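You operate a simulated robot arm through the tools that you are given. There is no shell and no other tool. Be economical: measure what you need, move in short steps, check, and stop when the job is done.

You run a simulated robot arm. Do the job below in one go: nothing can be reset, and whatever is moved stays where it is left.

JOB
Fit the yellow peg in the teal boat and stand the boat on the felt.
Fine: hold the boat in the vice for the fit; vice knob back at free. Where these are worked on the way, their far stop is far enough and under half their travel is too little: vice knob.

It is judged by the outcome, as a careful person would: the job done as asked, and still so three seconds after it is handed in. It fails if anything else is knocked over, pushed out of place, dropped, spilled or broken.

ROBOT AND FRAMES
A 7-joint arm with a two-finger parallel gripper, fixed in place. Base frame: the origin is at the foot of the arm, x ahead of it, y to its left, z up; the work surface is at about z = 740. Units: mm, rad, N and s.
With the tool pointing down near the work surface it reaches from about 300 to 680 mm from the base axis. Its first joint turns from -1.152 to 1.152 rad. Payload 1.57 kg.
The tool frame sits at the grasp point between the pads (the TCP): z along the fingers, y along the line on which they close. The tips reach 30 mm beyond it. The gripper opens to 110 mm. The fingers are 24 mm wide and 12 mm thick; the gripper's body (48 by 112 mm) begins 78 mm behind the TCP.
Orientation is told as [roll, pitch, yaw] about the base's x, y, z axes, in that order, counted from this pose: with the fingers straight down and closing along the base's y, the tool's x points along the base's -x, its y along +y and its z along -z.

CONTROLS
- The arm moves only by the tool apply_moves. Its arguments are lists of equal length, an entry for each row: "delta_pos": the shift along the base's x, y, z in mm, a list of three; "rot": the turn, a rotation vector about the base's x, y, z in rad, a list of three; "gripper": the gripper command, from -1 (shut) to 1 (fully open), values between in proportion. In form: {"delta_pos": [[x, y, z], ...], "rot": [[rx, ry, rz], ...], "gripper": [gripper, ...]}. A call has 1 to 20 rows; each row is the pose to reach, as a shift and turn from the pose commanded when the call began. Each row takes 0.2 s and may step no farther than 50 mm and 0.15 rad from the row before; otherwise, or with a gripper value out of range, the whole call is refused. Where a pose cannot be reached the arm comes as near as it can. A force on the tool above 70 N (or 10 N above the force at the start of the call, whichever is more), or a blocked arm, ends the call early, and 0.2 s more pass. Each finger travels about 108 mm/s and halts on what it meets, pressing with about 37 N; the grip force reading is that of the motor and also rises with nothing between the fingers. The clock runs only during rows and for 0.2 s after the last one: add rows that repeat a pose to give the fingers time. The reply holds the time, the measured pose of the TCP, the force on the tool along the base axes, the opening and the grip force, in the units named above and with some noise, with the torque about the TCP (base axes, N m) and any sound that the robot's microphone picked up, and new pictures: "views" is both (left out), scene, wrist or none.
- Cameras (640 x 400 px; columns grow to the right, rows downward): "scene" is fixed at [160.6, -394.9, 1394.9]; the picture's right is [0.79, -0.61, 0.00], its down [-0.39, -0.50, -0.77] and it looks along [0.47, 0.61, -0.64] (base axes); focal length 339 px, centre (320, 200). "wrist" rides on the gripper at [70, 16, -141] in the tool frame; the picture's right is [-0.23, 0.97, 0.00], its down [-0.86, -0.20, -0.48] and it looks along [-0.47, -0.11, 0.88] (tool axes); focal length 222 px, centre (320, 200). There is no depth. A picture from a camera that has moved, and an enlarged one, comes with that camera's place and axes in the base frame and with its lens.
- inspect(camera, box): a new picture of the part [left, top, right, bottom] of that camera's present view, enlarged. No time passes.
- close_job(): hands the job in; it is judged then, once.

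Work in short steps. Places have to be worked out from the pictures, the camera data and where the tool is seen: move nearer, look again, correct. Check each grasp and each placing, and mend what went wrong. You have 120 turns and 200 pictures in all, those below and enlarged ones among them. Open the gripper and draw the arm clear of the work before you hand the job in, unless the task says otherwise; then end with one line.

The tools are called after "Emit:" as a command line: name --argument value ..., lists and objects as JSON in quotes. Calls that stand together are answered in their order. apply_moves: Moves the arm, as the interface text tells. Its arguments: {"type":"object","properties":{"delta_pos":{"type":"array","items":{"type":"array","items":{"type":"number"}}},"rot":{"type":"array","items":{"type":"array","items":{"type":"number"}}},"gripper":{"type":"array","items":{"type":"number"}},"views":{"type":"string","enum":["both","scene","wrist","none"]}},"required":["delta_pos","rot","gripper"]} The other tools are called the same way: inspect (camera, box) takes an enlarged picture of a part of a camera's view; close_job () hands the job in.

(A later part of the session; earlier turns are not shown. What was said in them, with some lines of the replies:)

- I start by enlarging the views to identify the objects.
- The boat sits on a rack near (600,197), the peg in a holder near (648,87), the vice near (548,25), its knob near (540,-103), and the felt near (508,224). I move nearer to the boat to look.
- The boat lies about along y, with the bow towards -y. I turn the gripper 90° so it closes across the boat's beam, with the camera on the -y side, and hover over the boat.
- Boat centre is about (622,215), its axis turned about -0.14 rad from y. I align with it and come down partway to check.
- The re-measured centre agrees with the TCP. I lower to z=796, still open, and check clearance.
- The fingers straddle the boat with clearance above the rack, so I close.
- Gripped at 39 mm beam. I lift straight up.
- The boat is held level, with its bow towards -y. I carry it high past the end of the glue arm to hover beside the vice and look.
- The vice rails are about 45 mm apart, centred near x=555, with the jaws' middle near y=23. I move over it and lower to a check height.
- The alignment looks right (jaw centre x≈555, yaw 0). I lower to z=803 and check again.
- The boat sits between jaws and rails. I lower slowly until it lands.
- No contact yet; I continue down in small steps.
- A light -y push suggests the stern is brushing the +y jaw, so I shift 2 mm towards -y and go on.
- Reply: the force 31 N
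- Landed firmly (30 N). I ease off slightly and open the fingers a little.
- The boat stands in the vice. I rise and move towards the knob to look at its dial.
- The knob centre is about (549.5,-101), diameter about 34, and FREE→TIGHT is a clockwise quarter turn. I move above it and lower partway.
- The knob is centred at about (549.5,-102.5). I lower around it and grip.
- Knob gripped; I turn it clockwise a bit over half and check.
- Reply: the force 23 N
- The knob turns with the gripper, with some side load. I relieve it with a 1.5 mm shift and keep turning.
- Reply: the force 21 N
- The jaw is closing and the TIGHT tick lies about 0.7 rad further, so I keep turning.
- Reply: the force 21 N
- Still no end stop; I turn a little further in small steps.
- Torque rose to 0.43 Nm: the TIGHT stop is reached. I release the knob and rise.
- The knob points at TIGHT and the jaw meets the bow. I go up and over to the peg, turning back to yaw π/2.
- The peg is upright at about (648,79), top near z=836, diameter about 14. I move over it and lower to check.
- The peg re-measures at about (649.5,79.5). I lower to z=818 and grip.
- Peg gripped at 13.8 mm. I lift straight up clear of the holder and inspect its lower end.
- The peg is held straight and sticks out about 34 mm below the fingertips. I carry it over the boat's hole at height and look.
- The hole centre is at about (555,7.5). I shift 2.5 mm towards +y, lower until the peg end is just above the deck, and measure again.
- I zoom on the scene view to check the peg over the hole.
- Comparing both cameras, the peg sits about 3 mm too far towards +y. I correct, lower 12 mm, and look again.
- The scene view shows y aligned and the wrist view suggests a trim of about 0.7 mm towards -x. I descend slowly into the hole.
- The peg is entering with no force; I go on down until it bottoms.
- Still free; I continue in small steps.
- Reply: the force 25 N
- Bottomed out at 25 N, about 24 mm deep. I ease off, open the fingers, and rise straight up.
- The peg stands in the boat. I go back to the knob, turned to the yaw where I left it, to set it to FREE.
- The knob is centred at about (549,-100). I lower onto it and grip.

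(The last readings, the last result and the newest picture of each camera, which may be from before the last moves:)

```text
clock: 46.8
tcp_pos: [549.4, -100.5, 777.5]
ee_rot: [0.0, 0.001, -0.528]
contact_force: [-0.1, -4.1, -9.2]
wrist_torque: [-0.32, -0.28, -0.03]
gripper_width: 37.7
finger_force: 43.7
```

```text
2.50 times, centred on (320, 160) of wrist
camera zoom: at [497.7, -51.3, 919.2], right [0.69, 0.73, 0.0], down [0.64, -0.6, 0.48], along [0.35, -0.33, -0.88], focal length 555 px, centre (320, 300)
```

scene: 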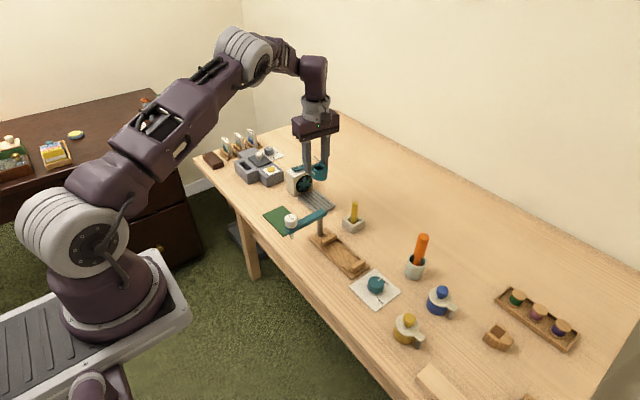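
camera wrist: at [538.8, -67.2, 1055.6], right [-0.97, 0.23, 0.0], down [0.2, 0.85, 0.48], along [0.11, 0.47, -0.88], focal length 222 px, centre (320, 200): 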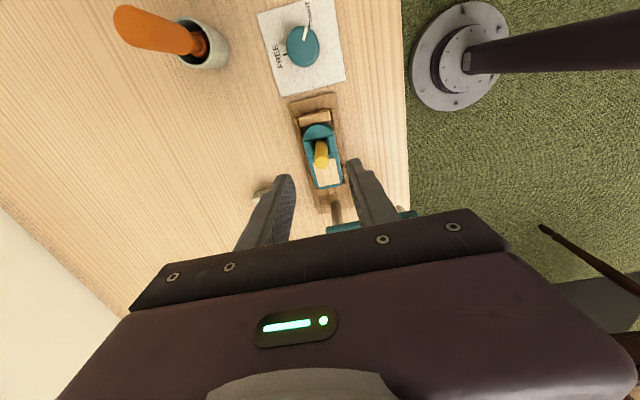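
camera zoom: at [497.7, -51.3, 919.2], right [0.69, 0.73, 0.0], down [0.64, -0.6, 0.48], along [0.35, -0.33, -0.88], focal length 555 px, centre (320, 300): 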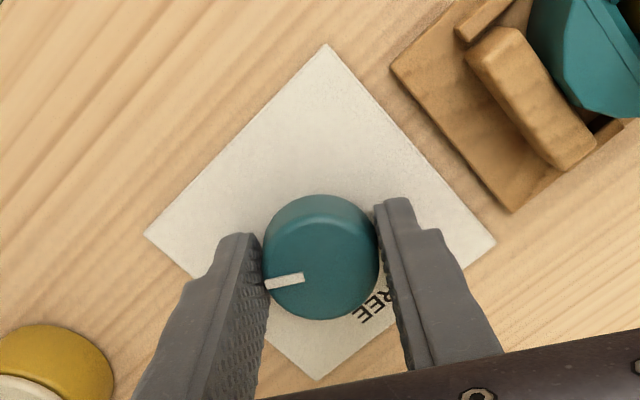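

Gripped. I turn counter-clockwise about 2.1 rad back to FREE.

Emit:
apply_moves --delta_pos '[[0, 0, 0], [0, 0, 0], [0, 0, 0], [0, 0, 0], [0, 0, 0], [0, 0, 0], [0, 0, 0], [0, 0, 0], [0, 0, 0], [0, 0, 0], [0, 0, 0], [0, 0, 0], [0, 0, 0], [0, 0, 0], [0, 0, 0], [0, 0, 0], [0, 0, 0]]' --rot '[[0, 0, 0.12], [0, 0, 0.24], [0, 0, 0.36], [0, 0, 0.48], [0, 0, 0.6], [0, 0, 0.72], [0, 0, 0.84], [0, 0, 0.96], [0, 0, 1.08], [0, 0, 1.2], [0, 0, 1.32], [0, 0, 1.44], [0, 0, 1.56], [0, 0, 1.68], [0, 0, 1.8], [0, 0, 1.92], [0, 0, 1.98]]' --gripper '[-0.8, -0.8, -0.8, -0.8, -0.8, -0.8, -0.8, -0.8, -0.8, -0.8, -0.8, -0.8, -0.8, -0.8, -0.8, -0.8, -0.8]' --views "none"

Emit:
inspect --camera "wrist" --box '[240, 80, 400, 240]'

Emit:
inspect --camera "scene" --box '[300, 190, 420, 320]'

```text
clock: 50.4
tcp_pos: [550.0, -101.1, 777.9]
ee_rot: [0.002, 0.002, 1.454]
contact_force: [-2.2, -18.0, -10.0]
wrist_torque: [-1.05, 0.19, 0.06]
gripper_width: 37.6
finger_force: 43.6
```

```text
2.50 times, centred on (320, 160) of wrist
camera zoom: at [525.8, -168.7, 919.5], right [-0.94, 0.34, 0.0], down [0.3, 0.83, 0.48], along [0.16, 0.45, -0.88], focal length 555 px, centre (320, 300)
```

zoom: 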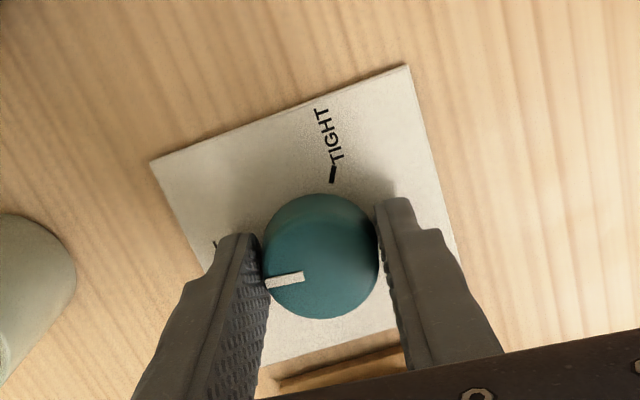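

```text
3.08 times, centred on (360, 255) of scene
camera zoom: at [160.8, -395.3, 1394.8], right [0.79, -0.61, 0.0], down [-0.39, -0.5, -0.77], along [0.47, 0.61, -0.64], focal length 1044 px, centre (197, 31)
```

zoom: 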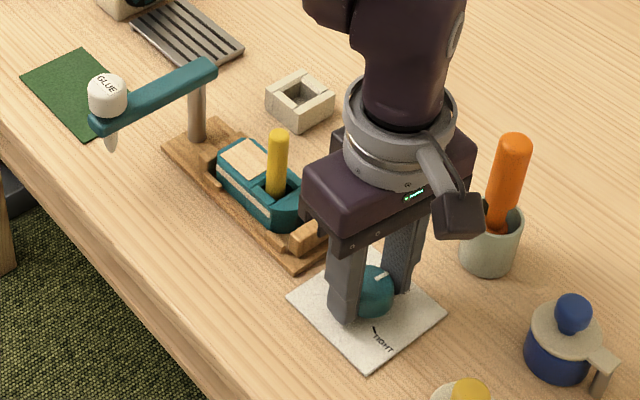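

I continue slightly until the FREE stop.

Emit:
apply_moves --delta_pos '[[0, -1, 0], [0, -1, 0], [0, -1, 0], [0, -1, 0]]' --rot '[[0, 0, 0.05], [0, 0, 0.1], [0, 0, 0.15], [0, 0, 0.18]]' --gripper '[-0.8, -0.8, -0.8, -0.8]' --views "none"

Emit:
inspect --camera "wrist" --box '[240, 80, 400, 240]'

```text
clock: 51.4
tcp_pos: [550.5, -99.7, 778.0]
ee_rot: [0.0, -0.002, 1.632]
contact_force: [-5.7, -1.8, -1.0]
wrist_torque: [-0.23, 0.13, -0.41]
gripper_width: 37.2
finger_force: 43.6
```

```text
2.50 times, centred on (320, 160) of wrist
camera zoom: at [538.2, -171.4, 919.3], right [-0.99, 0.17, 0.0], down [0.15, 0.86, 0.48], along [0.08, 0.47, -0.88], focal length 555 px, centre (320, 300)
```

zoom: 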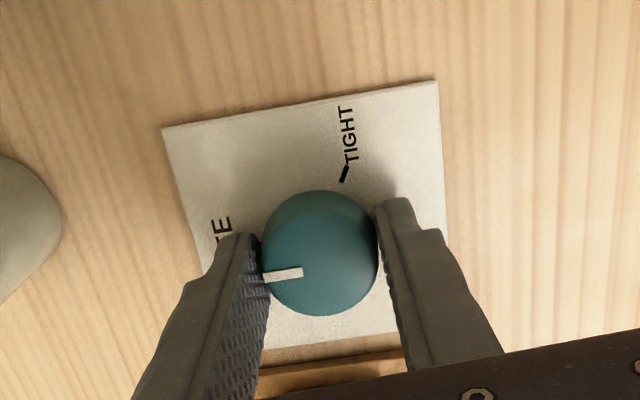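

Torque of -0.41 Nm marks the FREE stop. I release and rise, then look at the vice and boat.

Emit:
apply_moves --delta_pos '[[0, 0, 0], [0, 0, 0], [0, 0, 0], [0, 0, 30], [0, 0, 75], [0, 0, 115], [0, 15, 145], [0, 30, 170], [0, 30, 170]]' --rot '[[0, 0, -0.02], [0, 0, -0.02], [0, 0, -0.02], [0, 0, -0.02], [0, 0, -0.06], [0, 0, -0.06], [0, 0, -0.06], [0, 0, -0.06], [0, 0, -0.06]]' --gripper '[0.0, 0.1, 0.1, 0.1, 0.1, 0.1, 0.1, 0.1, 0.1]' --views "none"

Emit:
inspect --camera "wrist" --box '[240, 60, 400, 220]'

Emit:
inspect --camera "scene" --box '[310, 200, 410, 310]'

```text
clock: 53.4
tcp_pos: [549.2, -70.8, 948.8]
ee_rot: [0.0, -0.001, 1.571]
contact_force: [0.1, 0.0, 0.1]
wrist_torque: [-0.03, 0.01, -0.02]
gripper_width: 60.5
finger_force: 0.1
```

```text
2.50 times, centred on (320, 140) of wrist
camera zoom: at [533.3, -141.5, 1090.1], right [-0.97, 0.23, 0.0], down [0.2, 0.86, 0.48], along [0.11, 0.47, -0.88], focal length 555 px, centre (320, 350)
```

zoom: 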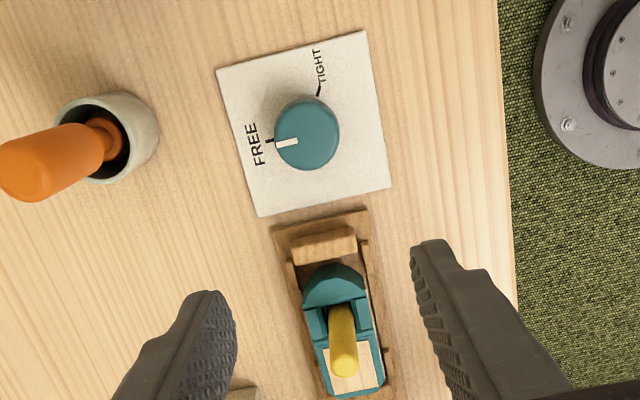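

```text
3.64 times, centred on (360, 255) of scene
camera zoom: at [160.6, -394.9, 1394.9], right [0.79, -0.61, 0.0], down [-0.39, -0.5, -0.77], along [0.47, 0.61, -0.64], focal length 1234 px, centre (174, 0)
```

zoom: 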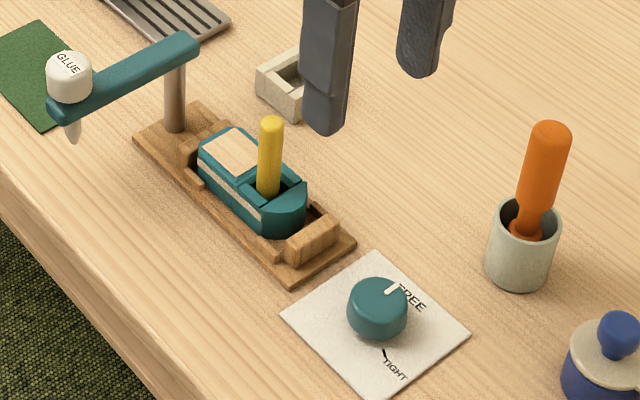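

The knob points at FREE, the jaw has opened, and the peg is seated. I hover over the boat to re-grasp.

Emit:
apply_moves --delta_pos '[[3, 40, 0], [6, 75, -20], [6, 91, -45], [6, 91, -69], [6, 91, -69]]' --rot '[[0, 0, 0], [0, 0, 0], [0, 0, 0], [0, 0, 0], [0, 0, 0]]' --gripper '[0.1, 0.1, 0.1, 0.1, 0.1]' --views "none"

Emit:
inspect --camera "wrist" --box '[240, 80, 400, 240]'

Emit:
inspect --camera "scene" --box '[300, 190, 400, 300]'

```text
clock: 54.6
tcp_pos: [556.9, 21.3, 879.0]
ee_rot: [-0.001, 0.001, 1.572]
contact_force: [0.6, -0.1, 0.3]
wrist_torque: [-0.06, -0.02, 0.0]
gripper_width: 60.5
finger_force: 0.0
```

```text
2.50 times, centred on (320, 160) of wrist
camera zoom: at [540.2, -49.9, 1021.1], right [-0.97, 0.23, 0.0], down [0.2, 0.86, 0.48], along [0.11, 0.47, -0.88], focal length 555 px, centre (320, 300)
```

zoom: 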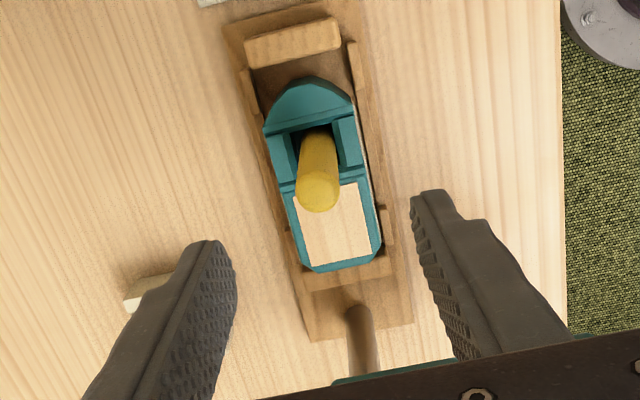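

```text
3.64 times, centred on (350, 245) of scene
camera zoom: at [160.6, -394.9, 1394.9], right [0.79, -0.61, 0.0], down [-0.39, -0.5, -0.77], along [0.47, 0.61, -0.64], focal length 1234 px, centre (211, 36)
```

zoom: 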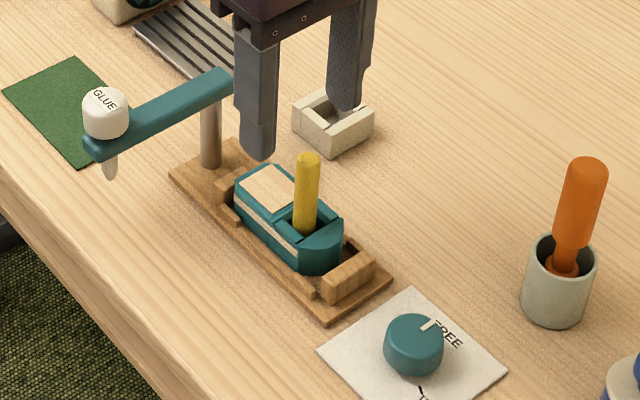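

Boat centre is about (554,22). I lower to z=790 around the hull with the peg between the fingers, and grip.

Emit:
apply_moves --delta_pos '[[-1.5, 0, -40], [-1.5, 0, -75], [-1.5, 0, -89], [-1.5, 0, -89], [-1.5, 0, -89], [-1.5, 0, -89], [-1.5, 0, -89]]' --rot '[[0, 0, -0.02], [0, 0, -0.02], [0, 0, -0.02], [0, 0, -0.02], [0, 0, -0.02], [0, 0, -0.02], [0, 0, -0.02]]' --gripper '[0.05, 0.05, 0.05, 0.05, -0.3, -0.5, -0.5]' --views "none"

Emit:
inspect --camera "scene" --box '[300, 190, 400, 300]'

Emit:
inspect --camera "wrist" --box '[240, 80, 400, 240]'

```text
clock: 56.2
tcp_pos: [554.4, 21.3, 790.4]
ee_rot: [0.0, -0.002, 1.552]
contact_force: [0.9, -0.3, 0.7]
wrist_torque: [0.0, 0.03, -0.02]
gripper_width: 39.2
finger_force: 37.0
```

```text
3.64 times, centred on (350, 245) of scene
camera zoom: at [160.6, -394.9, 1394.9], right [0.79, -0.61, 0.0], down [-0.39, -0.5, -0.77], along [0.47, 0.61, -0.64], focal length 1234 px, centre (211, 36)
```

zoom: 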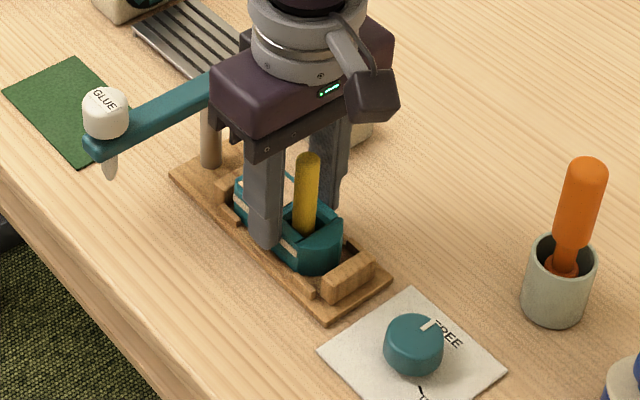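

```text
2.50 times, centred on (320, 160) of wrist
camera zoom: at [537.5, -49.7, 931.9], right [-0.97, 0.25, 0.0], down [0.22, 0.85, 0.48], along [0.12, 0.46, -0.88], focal length 555 px, centre (320, 300)
```

zoom: 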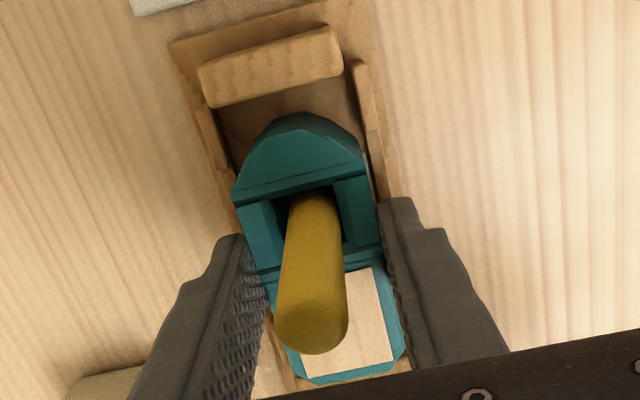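

Gripped at 39.2 mm. I lift slowly straight up and check that the peg stays.

Emit:
apply_moves --delta_pos '[[0, 0, 5], [0, 0, 15], [0, 0, 30], [0, 0, 50], [0, 0, 75], [0, 0, 100], [0, 0, 130], [0, 0, 155], [0, 0, 155]]' --rot '[[0, 0, 0], [0, 0, 0], [0, 0, 0], [0, 0, 0], [0, 0, 0], [0, 0, 0], [0, 0, 0], [0, 0, 0], [0, 0, 0]]' --gripper '[-0.5, -0.5, -0.5, -0.5, -0.5, -0.5, -0.5, -0.5, -0.5]' --views "scene"

Emit:
inspect --camera "scene" --box '[290, 130, 400, 270]'

```text
clock: 58.2
tcp_pos: [553.6, 20.4, 946.2]
ee_rot: [0.0, -0.001, 1.552]
contact_force: [0.3, 0.4, -0.8]
wrist_torque: [-0.01, 0.01, -0.01]
gripper_width: 39.2
finger_force: 37.2
```

scene: 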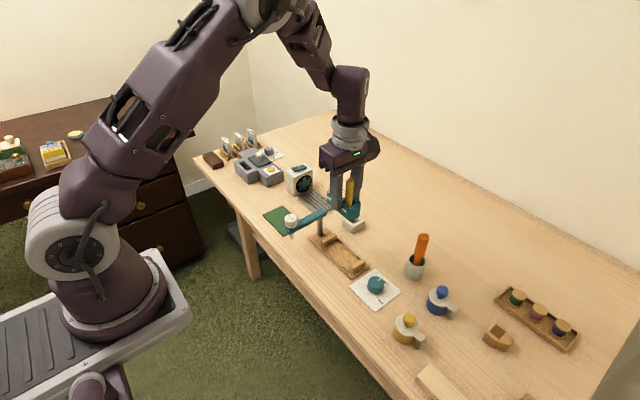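

```text
2.86 times, centred on (345, 200) of scene
camera zoom: at [160.6, -394.9, 1394.9], right [0.79, -0.61, 0.0], down [-0.39, -0.5, -0.77], along [0.47, 0.61, -0.64], focal length 969 px, centre (249, 200)
```

zoom: 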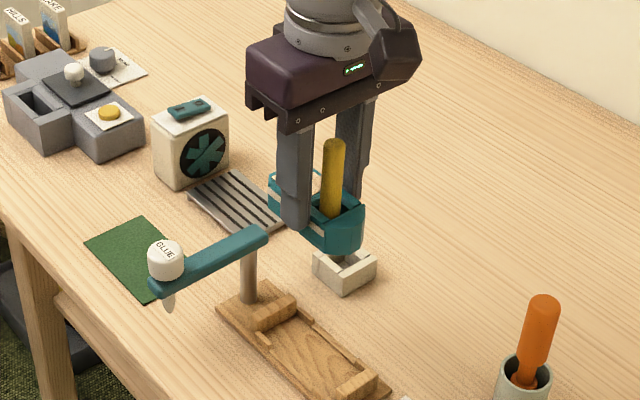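

Boat and peg are lifted intact. I carry them around the glue arm's free end, high, to above the felt.

Emit:
apply_moves --delta_pos '[[20, 10, 5], [40, 30, 5], [50, 55, 5], [50, 80, 5], [50, 105, 5], [50, 130, 5], [45, 155, 5], [35, 175, 5], [20, 190, 5], [0, 200, 5], [-20, 203, 5], [-35, 203, 0], [-43, 203, -5], [-43, 203, -5]]' --rot '[[0, 0, 0], [0, 0, 0], [0, 0, 0], [0, 0, 0], [0, 0, 0], [0, 0, 0], [0, 0, 0], [0, 0, 0], [0, 0, 0], [0, 0, 0], [0, 0, 0], [0, 0, 0], [0, 0, 0], [0, 0, 0]]' --gripper '[-0.5, -0.5, -0.5, -0.5, -0.5, -0.5, -0.5, -0.5, -0.5, -0.5, -0.5, -0.5, -0.5, -0.5]' --views "wrist"

Emit:
inspect --camera "scene" --box '[240, 110, 370, 260]'

```text
clock: 61.2
tcp_pos: [510.6, 224.1, 939.6]
ee_rot: [-0.002, 0.0, 1.549]
contact_force: [0.7, 0.3, 0.0]
wrist_torque: [0.03, 0.02, -0.02]
gripper_width: 39.5
finger_force: 37.0
camera wrist: at [493.7, 153.5, 1081.4], right [-0.97, 0.25, 0.0], down [0.22, 0.85, 0.48], along [0.12, 0.46, -0.88], focal length 222 px, centre (320, 200)
```

wrist: 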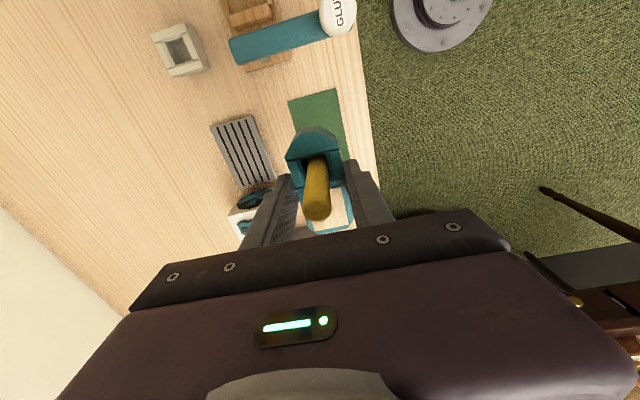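

```text
2.67 times, centred on (305, 185) of scene
camera zoom: at [160.6, -394.9, 1394.9], right [0.79, -0.61, 0.0], down [-0.39, -0.5, -0.77], along [0.47, 0.61, -0.64], focal length 905 px, centre (360, 240)
```

zoom: 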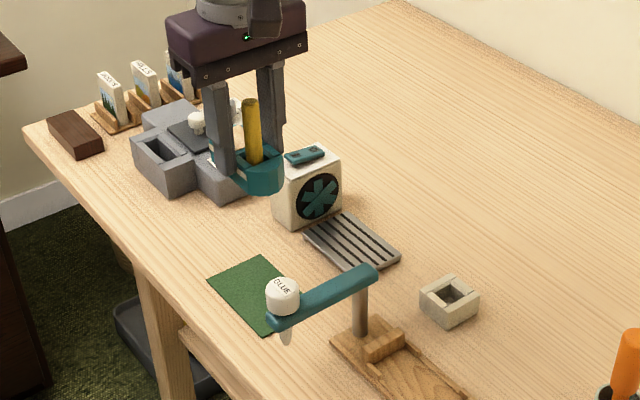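

The felt centre measures (511,224), directly below. I lower in stages.

Emit:
apply_moves --delta_pos '[[0, 0, -30], [0, 0, -65], [0, 0, -100], [0, 0, -120], [0, 0, -132], [0, 0, -137], [0, 0, -137]]' --rot '[[0, 0, 0], [0, 0, 0], [0, 0, 0], [0, 0, 0], [0, 0, 0], [0, 0, 0], [0, 0, 0]]' --gripper '[-0.5, -0.5, -0.5, -0.5, -0.5, -0.5, -0.5]' --views "wrist"

Emit:
inspect --camera "scene" --box '[240, 140, 350, 260]'

```text
clock: 62.8
tcp_pos: [512.1, 223.8, 802.9]
ee_rot: [0.0, 0.001, 1.55]
contact_force: [0.3, 0.0, -0.7]
wrist_torque: [-0.01, -0.01, 0.01]
gripper_width: 39.3
finger_force: 37.5
camera wrist: at [493.5, 153.0, 944.4], right [-0.97, 0.25, 0.0], down [0.22, 0.85, 0.48], along [0.12, 0.46, -0.88], focal length 222 px, centre (320, 200)
```

wrist: 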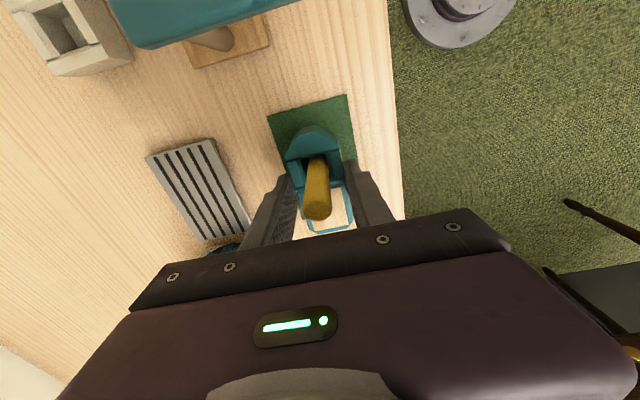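

```text
3.33 times, centred on (295, 200) of scene
camera zoom: at [160.6, -394.9, 1394.9], right [0.79, -0.61, 0.0], down [-0.39, -0.5, -0.77], along [0.47, 0.61, -0.64], focal length 1131 px, centre (403, 200)
```

zoom: 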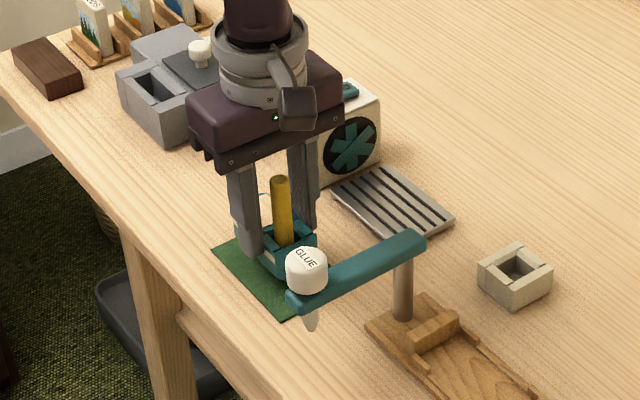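

The boat is over the felt. I lower in small steps to contact.

Emit:
apply_moves --delta_pos '[[0, 1, -5], [0, 1, -9], [0, 1, -12], [0, 1, -14], [0, 1, -16], [0, 1, -18], [0, 1, -20], [0, 1, -22], [0, 1, -24]]' --rot '[[0, 0, 0], [0, 0, 0], [0, 0, 0], [0, 0, 0], [0, 0, 0], [0, 0, 0], [0, 0, 0], [0, 0, 0], [0, 0, 0]]' --gripper '[-0.5, -0.5, -0.5, -0.5, -0.5, -0.5, -0.5, -0.5, -0.5]' --views "none"

Emit:
inspect --camera "scene" --box '[260, 170, 340, 250]'

```text
clock: 64.8
tcp_pos: [510.9, 224.8, 780.3]
ee_rot: [-0.002, -0.002, 1.552]
contact_force: [-8.1, -0.3, 30.9]
wrist_torque: [0.06, 0.3, 0.03]
gripper_width: 39.4
finger_force: 37.4
```

```text
5.00 times, centred on (300, 210) of scene
camera zoom: at [160.0, -395.1, 1394.9], right [0.79, -0.61, 0.0], down [-0.39, -0.5, -0.77], along [0.47, 0.61, -0.64], focal length 1696 px, centre (420, 150)
```

zoom: 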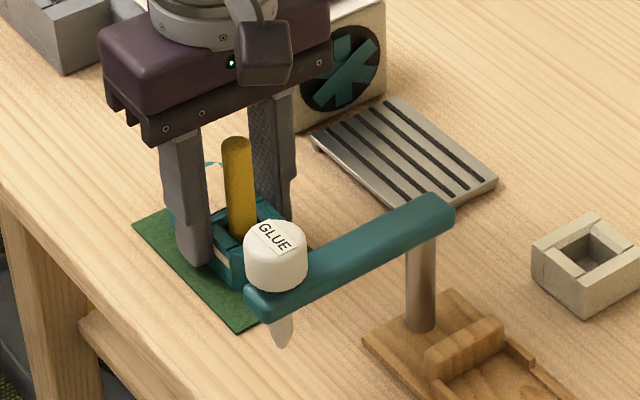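

Landed (31 N). I ease off, open slowly, and rise straight up with the peg between the fingers.

Emit:
apply_moves --delta_pos '[[0, 0, 1], [0, 0, 1], [0, 0, 1], [0, 0, 1], [0, 0, 15], [0, 0, 45], [0, 0, 85], [0, 0, 125], [0, 0, 160], [0, 0, 160]]' --rot '[[0, 0, 0], [0, 0, 0], [0, 0, 0], [0, 0, 0], [0, 0, 0], [0, 0, 0], [0, 0, 0], [0, 0, 0], [0, 0, 0], [0, 0, 0]]' --gripper '[-0.5, -0.2, 0.05, 0.05, 0.05, 0.05, 0.05, 0.05, 0.05, 0.05]' --views "both"

Emit:
inspect --camera "scene" --box '[260, 170, 340, 250]'

Emit:
inspect --camera "wrist" --box '[240, 60, 400, 220]'

```text
clock: 67.0
tcp_pos: [510.7, 224.7, 939.1]
ee_rot: [0.001, 0.001, 1.551]
contact_force: [0.1, -0.6, -0.2]
wrist_torque: [0.03, 0.01, 0.01]
gripper_width: 57.6
finger_force: 0.1
camera wrist: at [493.4, 155.0, 1080.9], right [-0.97, 0.25, 0.0], down [0.22, 0.85, 0.48], along [0.12, 0.46, -0.88], focal length 222 px, centre (320, 200)
```

scene: 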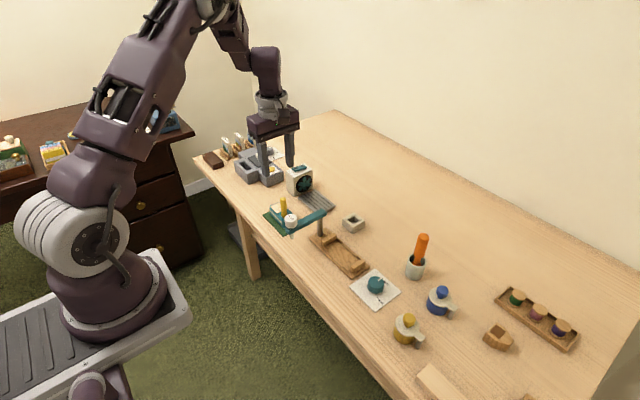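
wrist: 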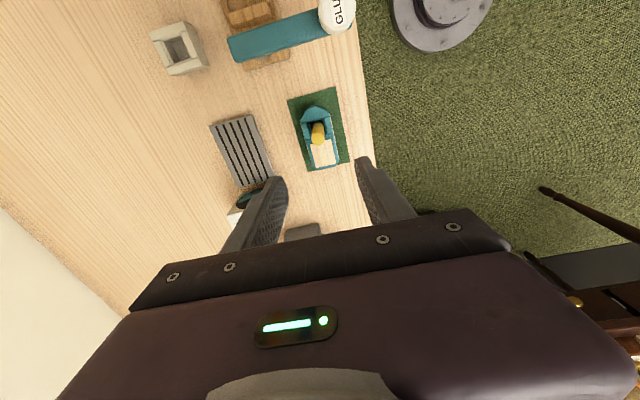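

```text
5.00 times, centred on (300, 210) of scene
camera zoom: at [160.6, -394.9, 1394.9], right [0.79, -0.61, 0.0], down [-0.39, -0.5, -0.77], along [0.47, 0.61, -0.64], focal length 1696 px, centre (420, 150)
```

zoom: 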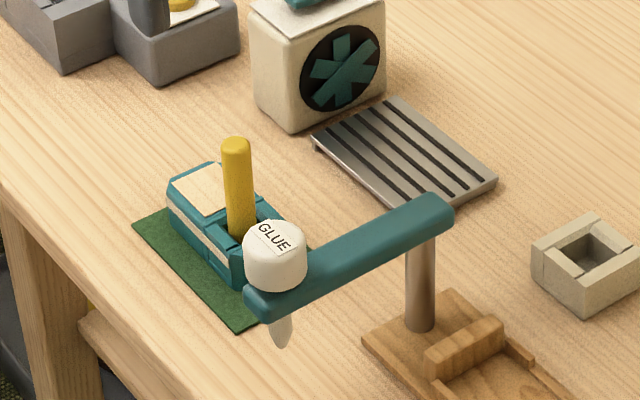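

```text
2.50 times, centred on (320, 140) of wrist
camera zoom: at [493.4, 155.0, 1080.9], right [-0.97, 0.25, 0.0], down [0.22, 0.85, 0.48], along [0.12, 0.46, -0.88], focal length 555 px, centre (320, 350)
```

zoom: 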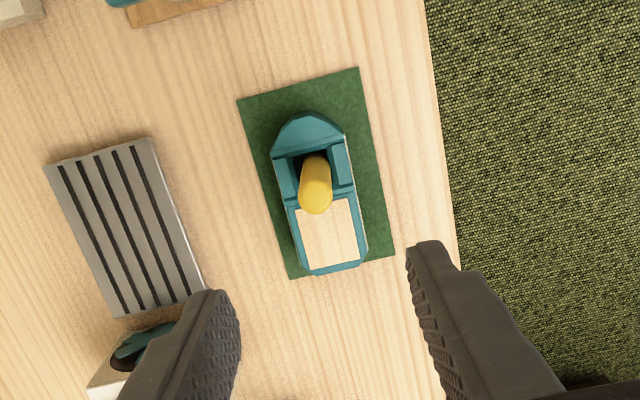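

The boat stands on the felt with the peg seated, and nothing else looks displaced. I raise the arm a little further clear.

Emit:
apply_moves --delta_pos '[[0, 0, 30], [0, 0, 60], [0, 0, 60]]' --rot '[[0, 0, 0], [0, 0, 0], [0, 0, 0]]' --gripper '[0.5, 1, 1]' --views "scene"

```text
clock: 67.8
tcp_pos: [511.2, 225.7, 998.2]
ee_rot: [0.0, 0.001, 1.549]
contact_force: [0.2, -0.5, -0.4]
wrist_torque: [0.0, 0.0, -0.01]
gripper_width: 110.2
finger_force: 0.1
```

scene: 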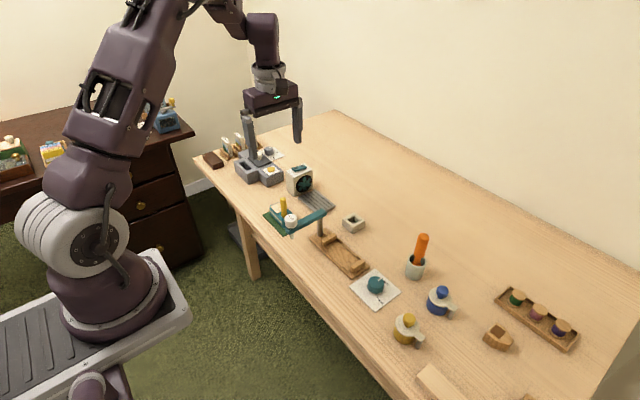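

Everything is in place, so I hand the job in.

Emit:
close_job

```text
The job is handed in.
```

The yellow peg is fitted in the teal boat, which was held in the vice for the fit. The boat now stands on the felt, the vice knob is back at FREE, and the arm is clear with the gripper open.
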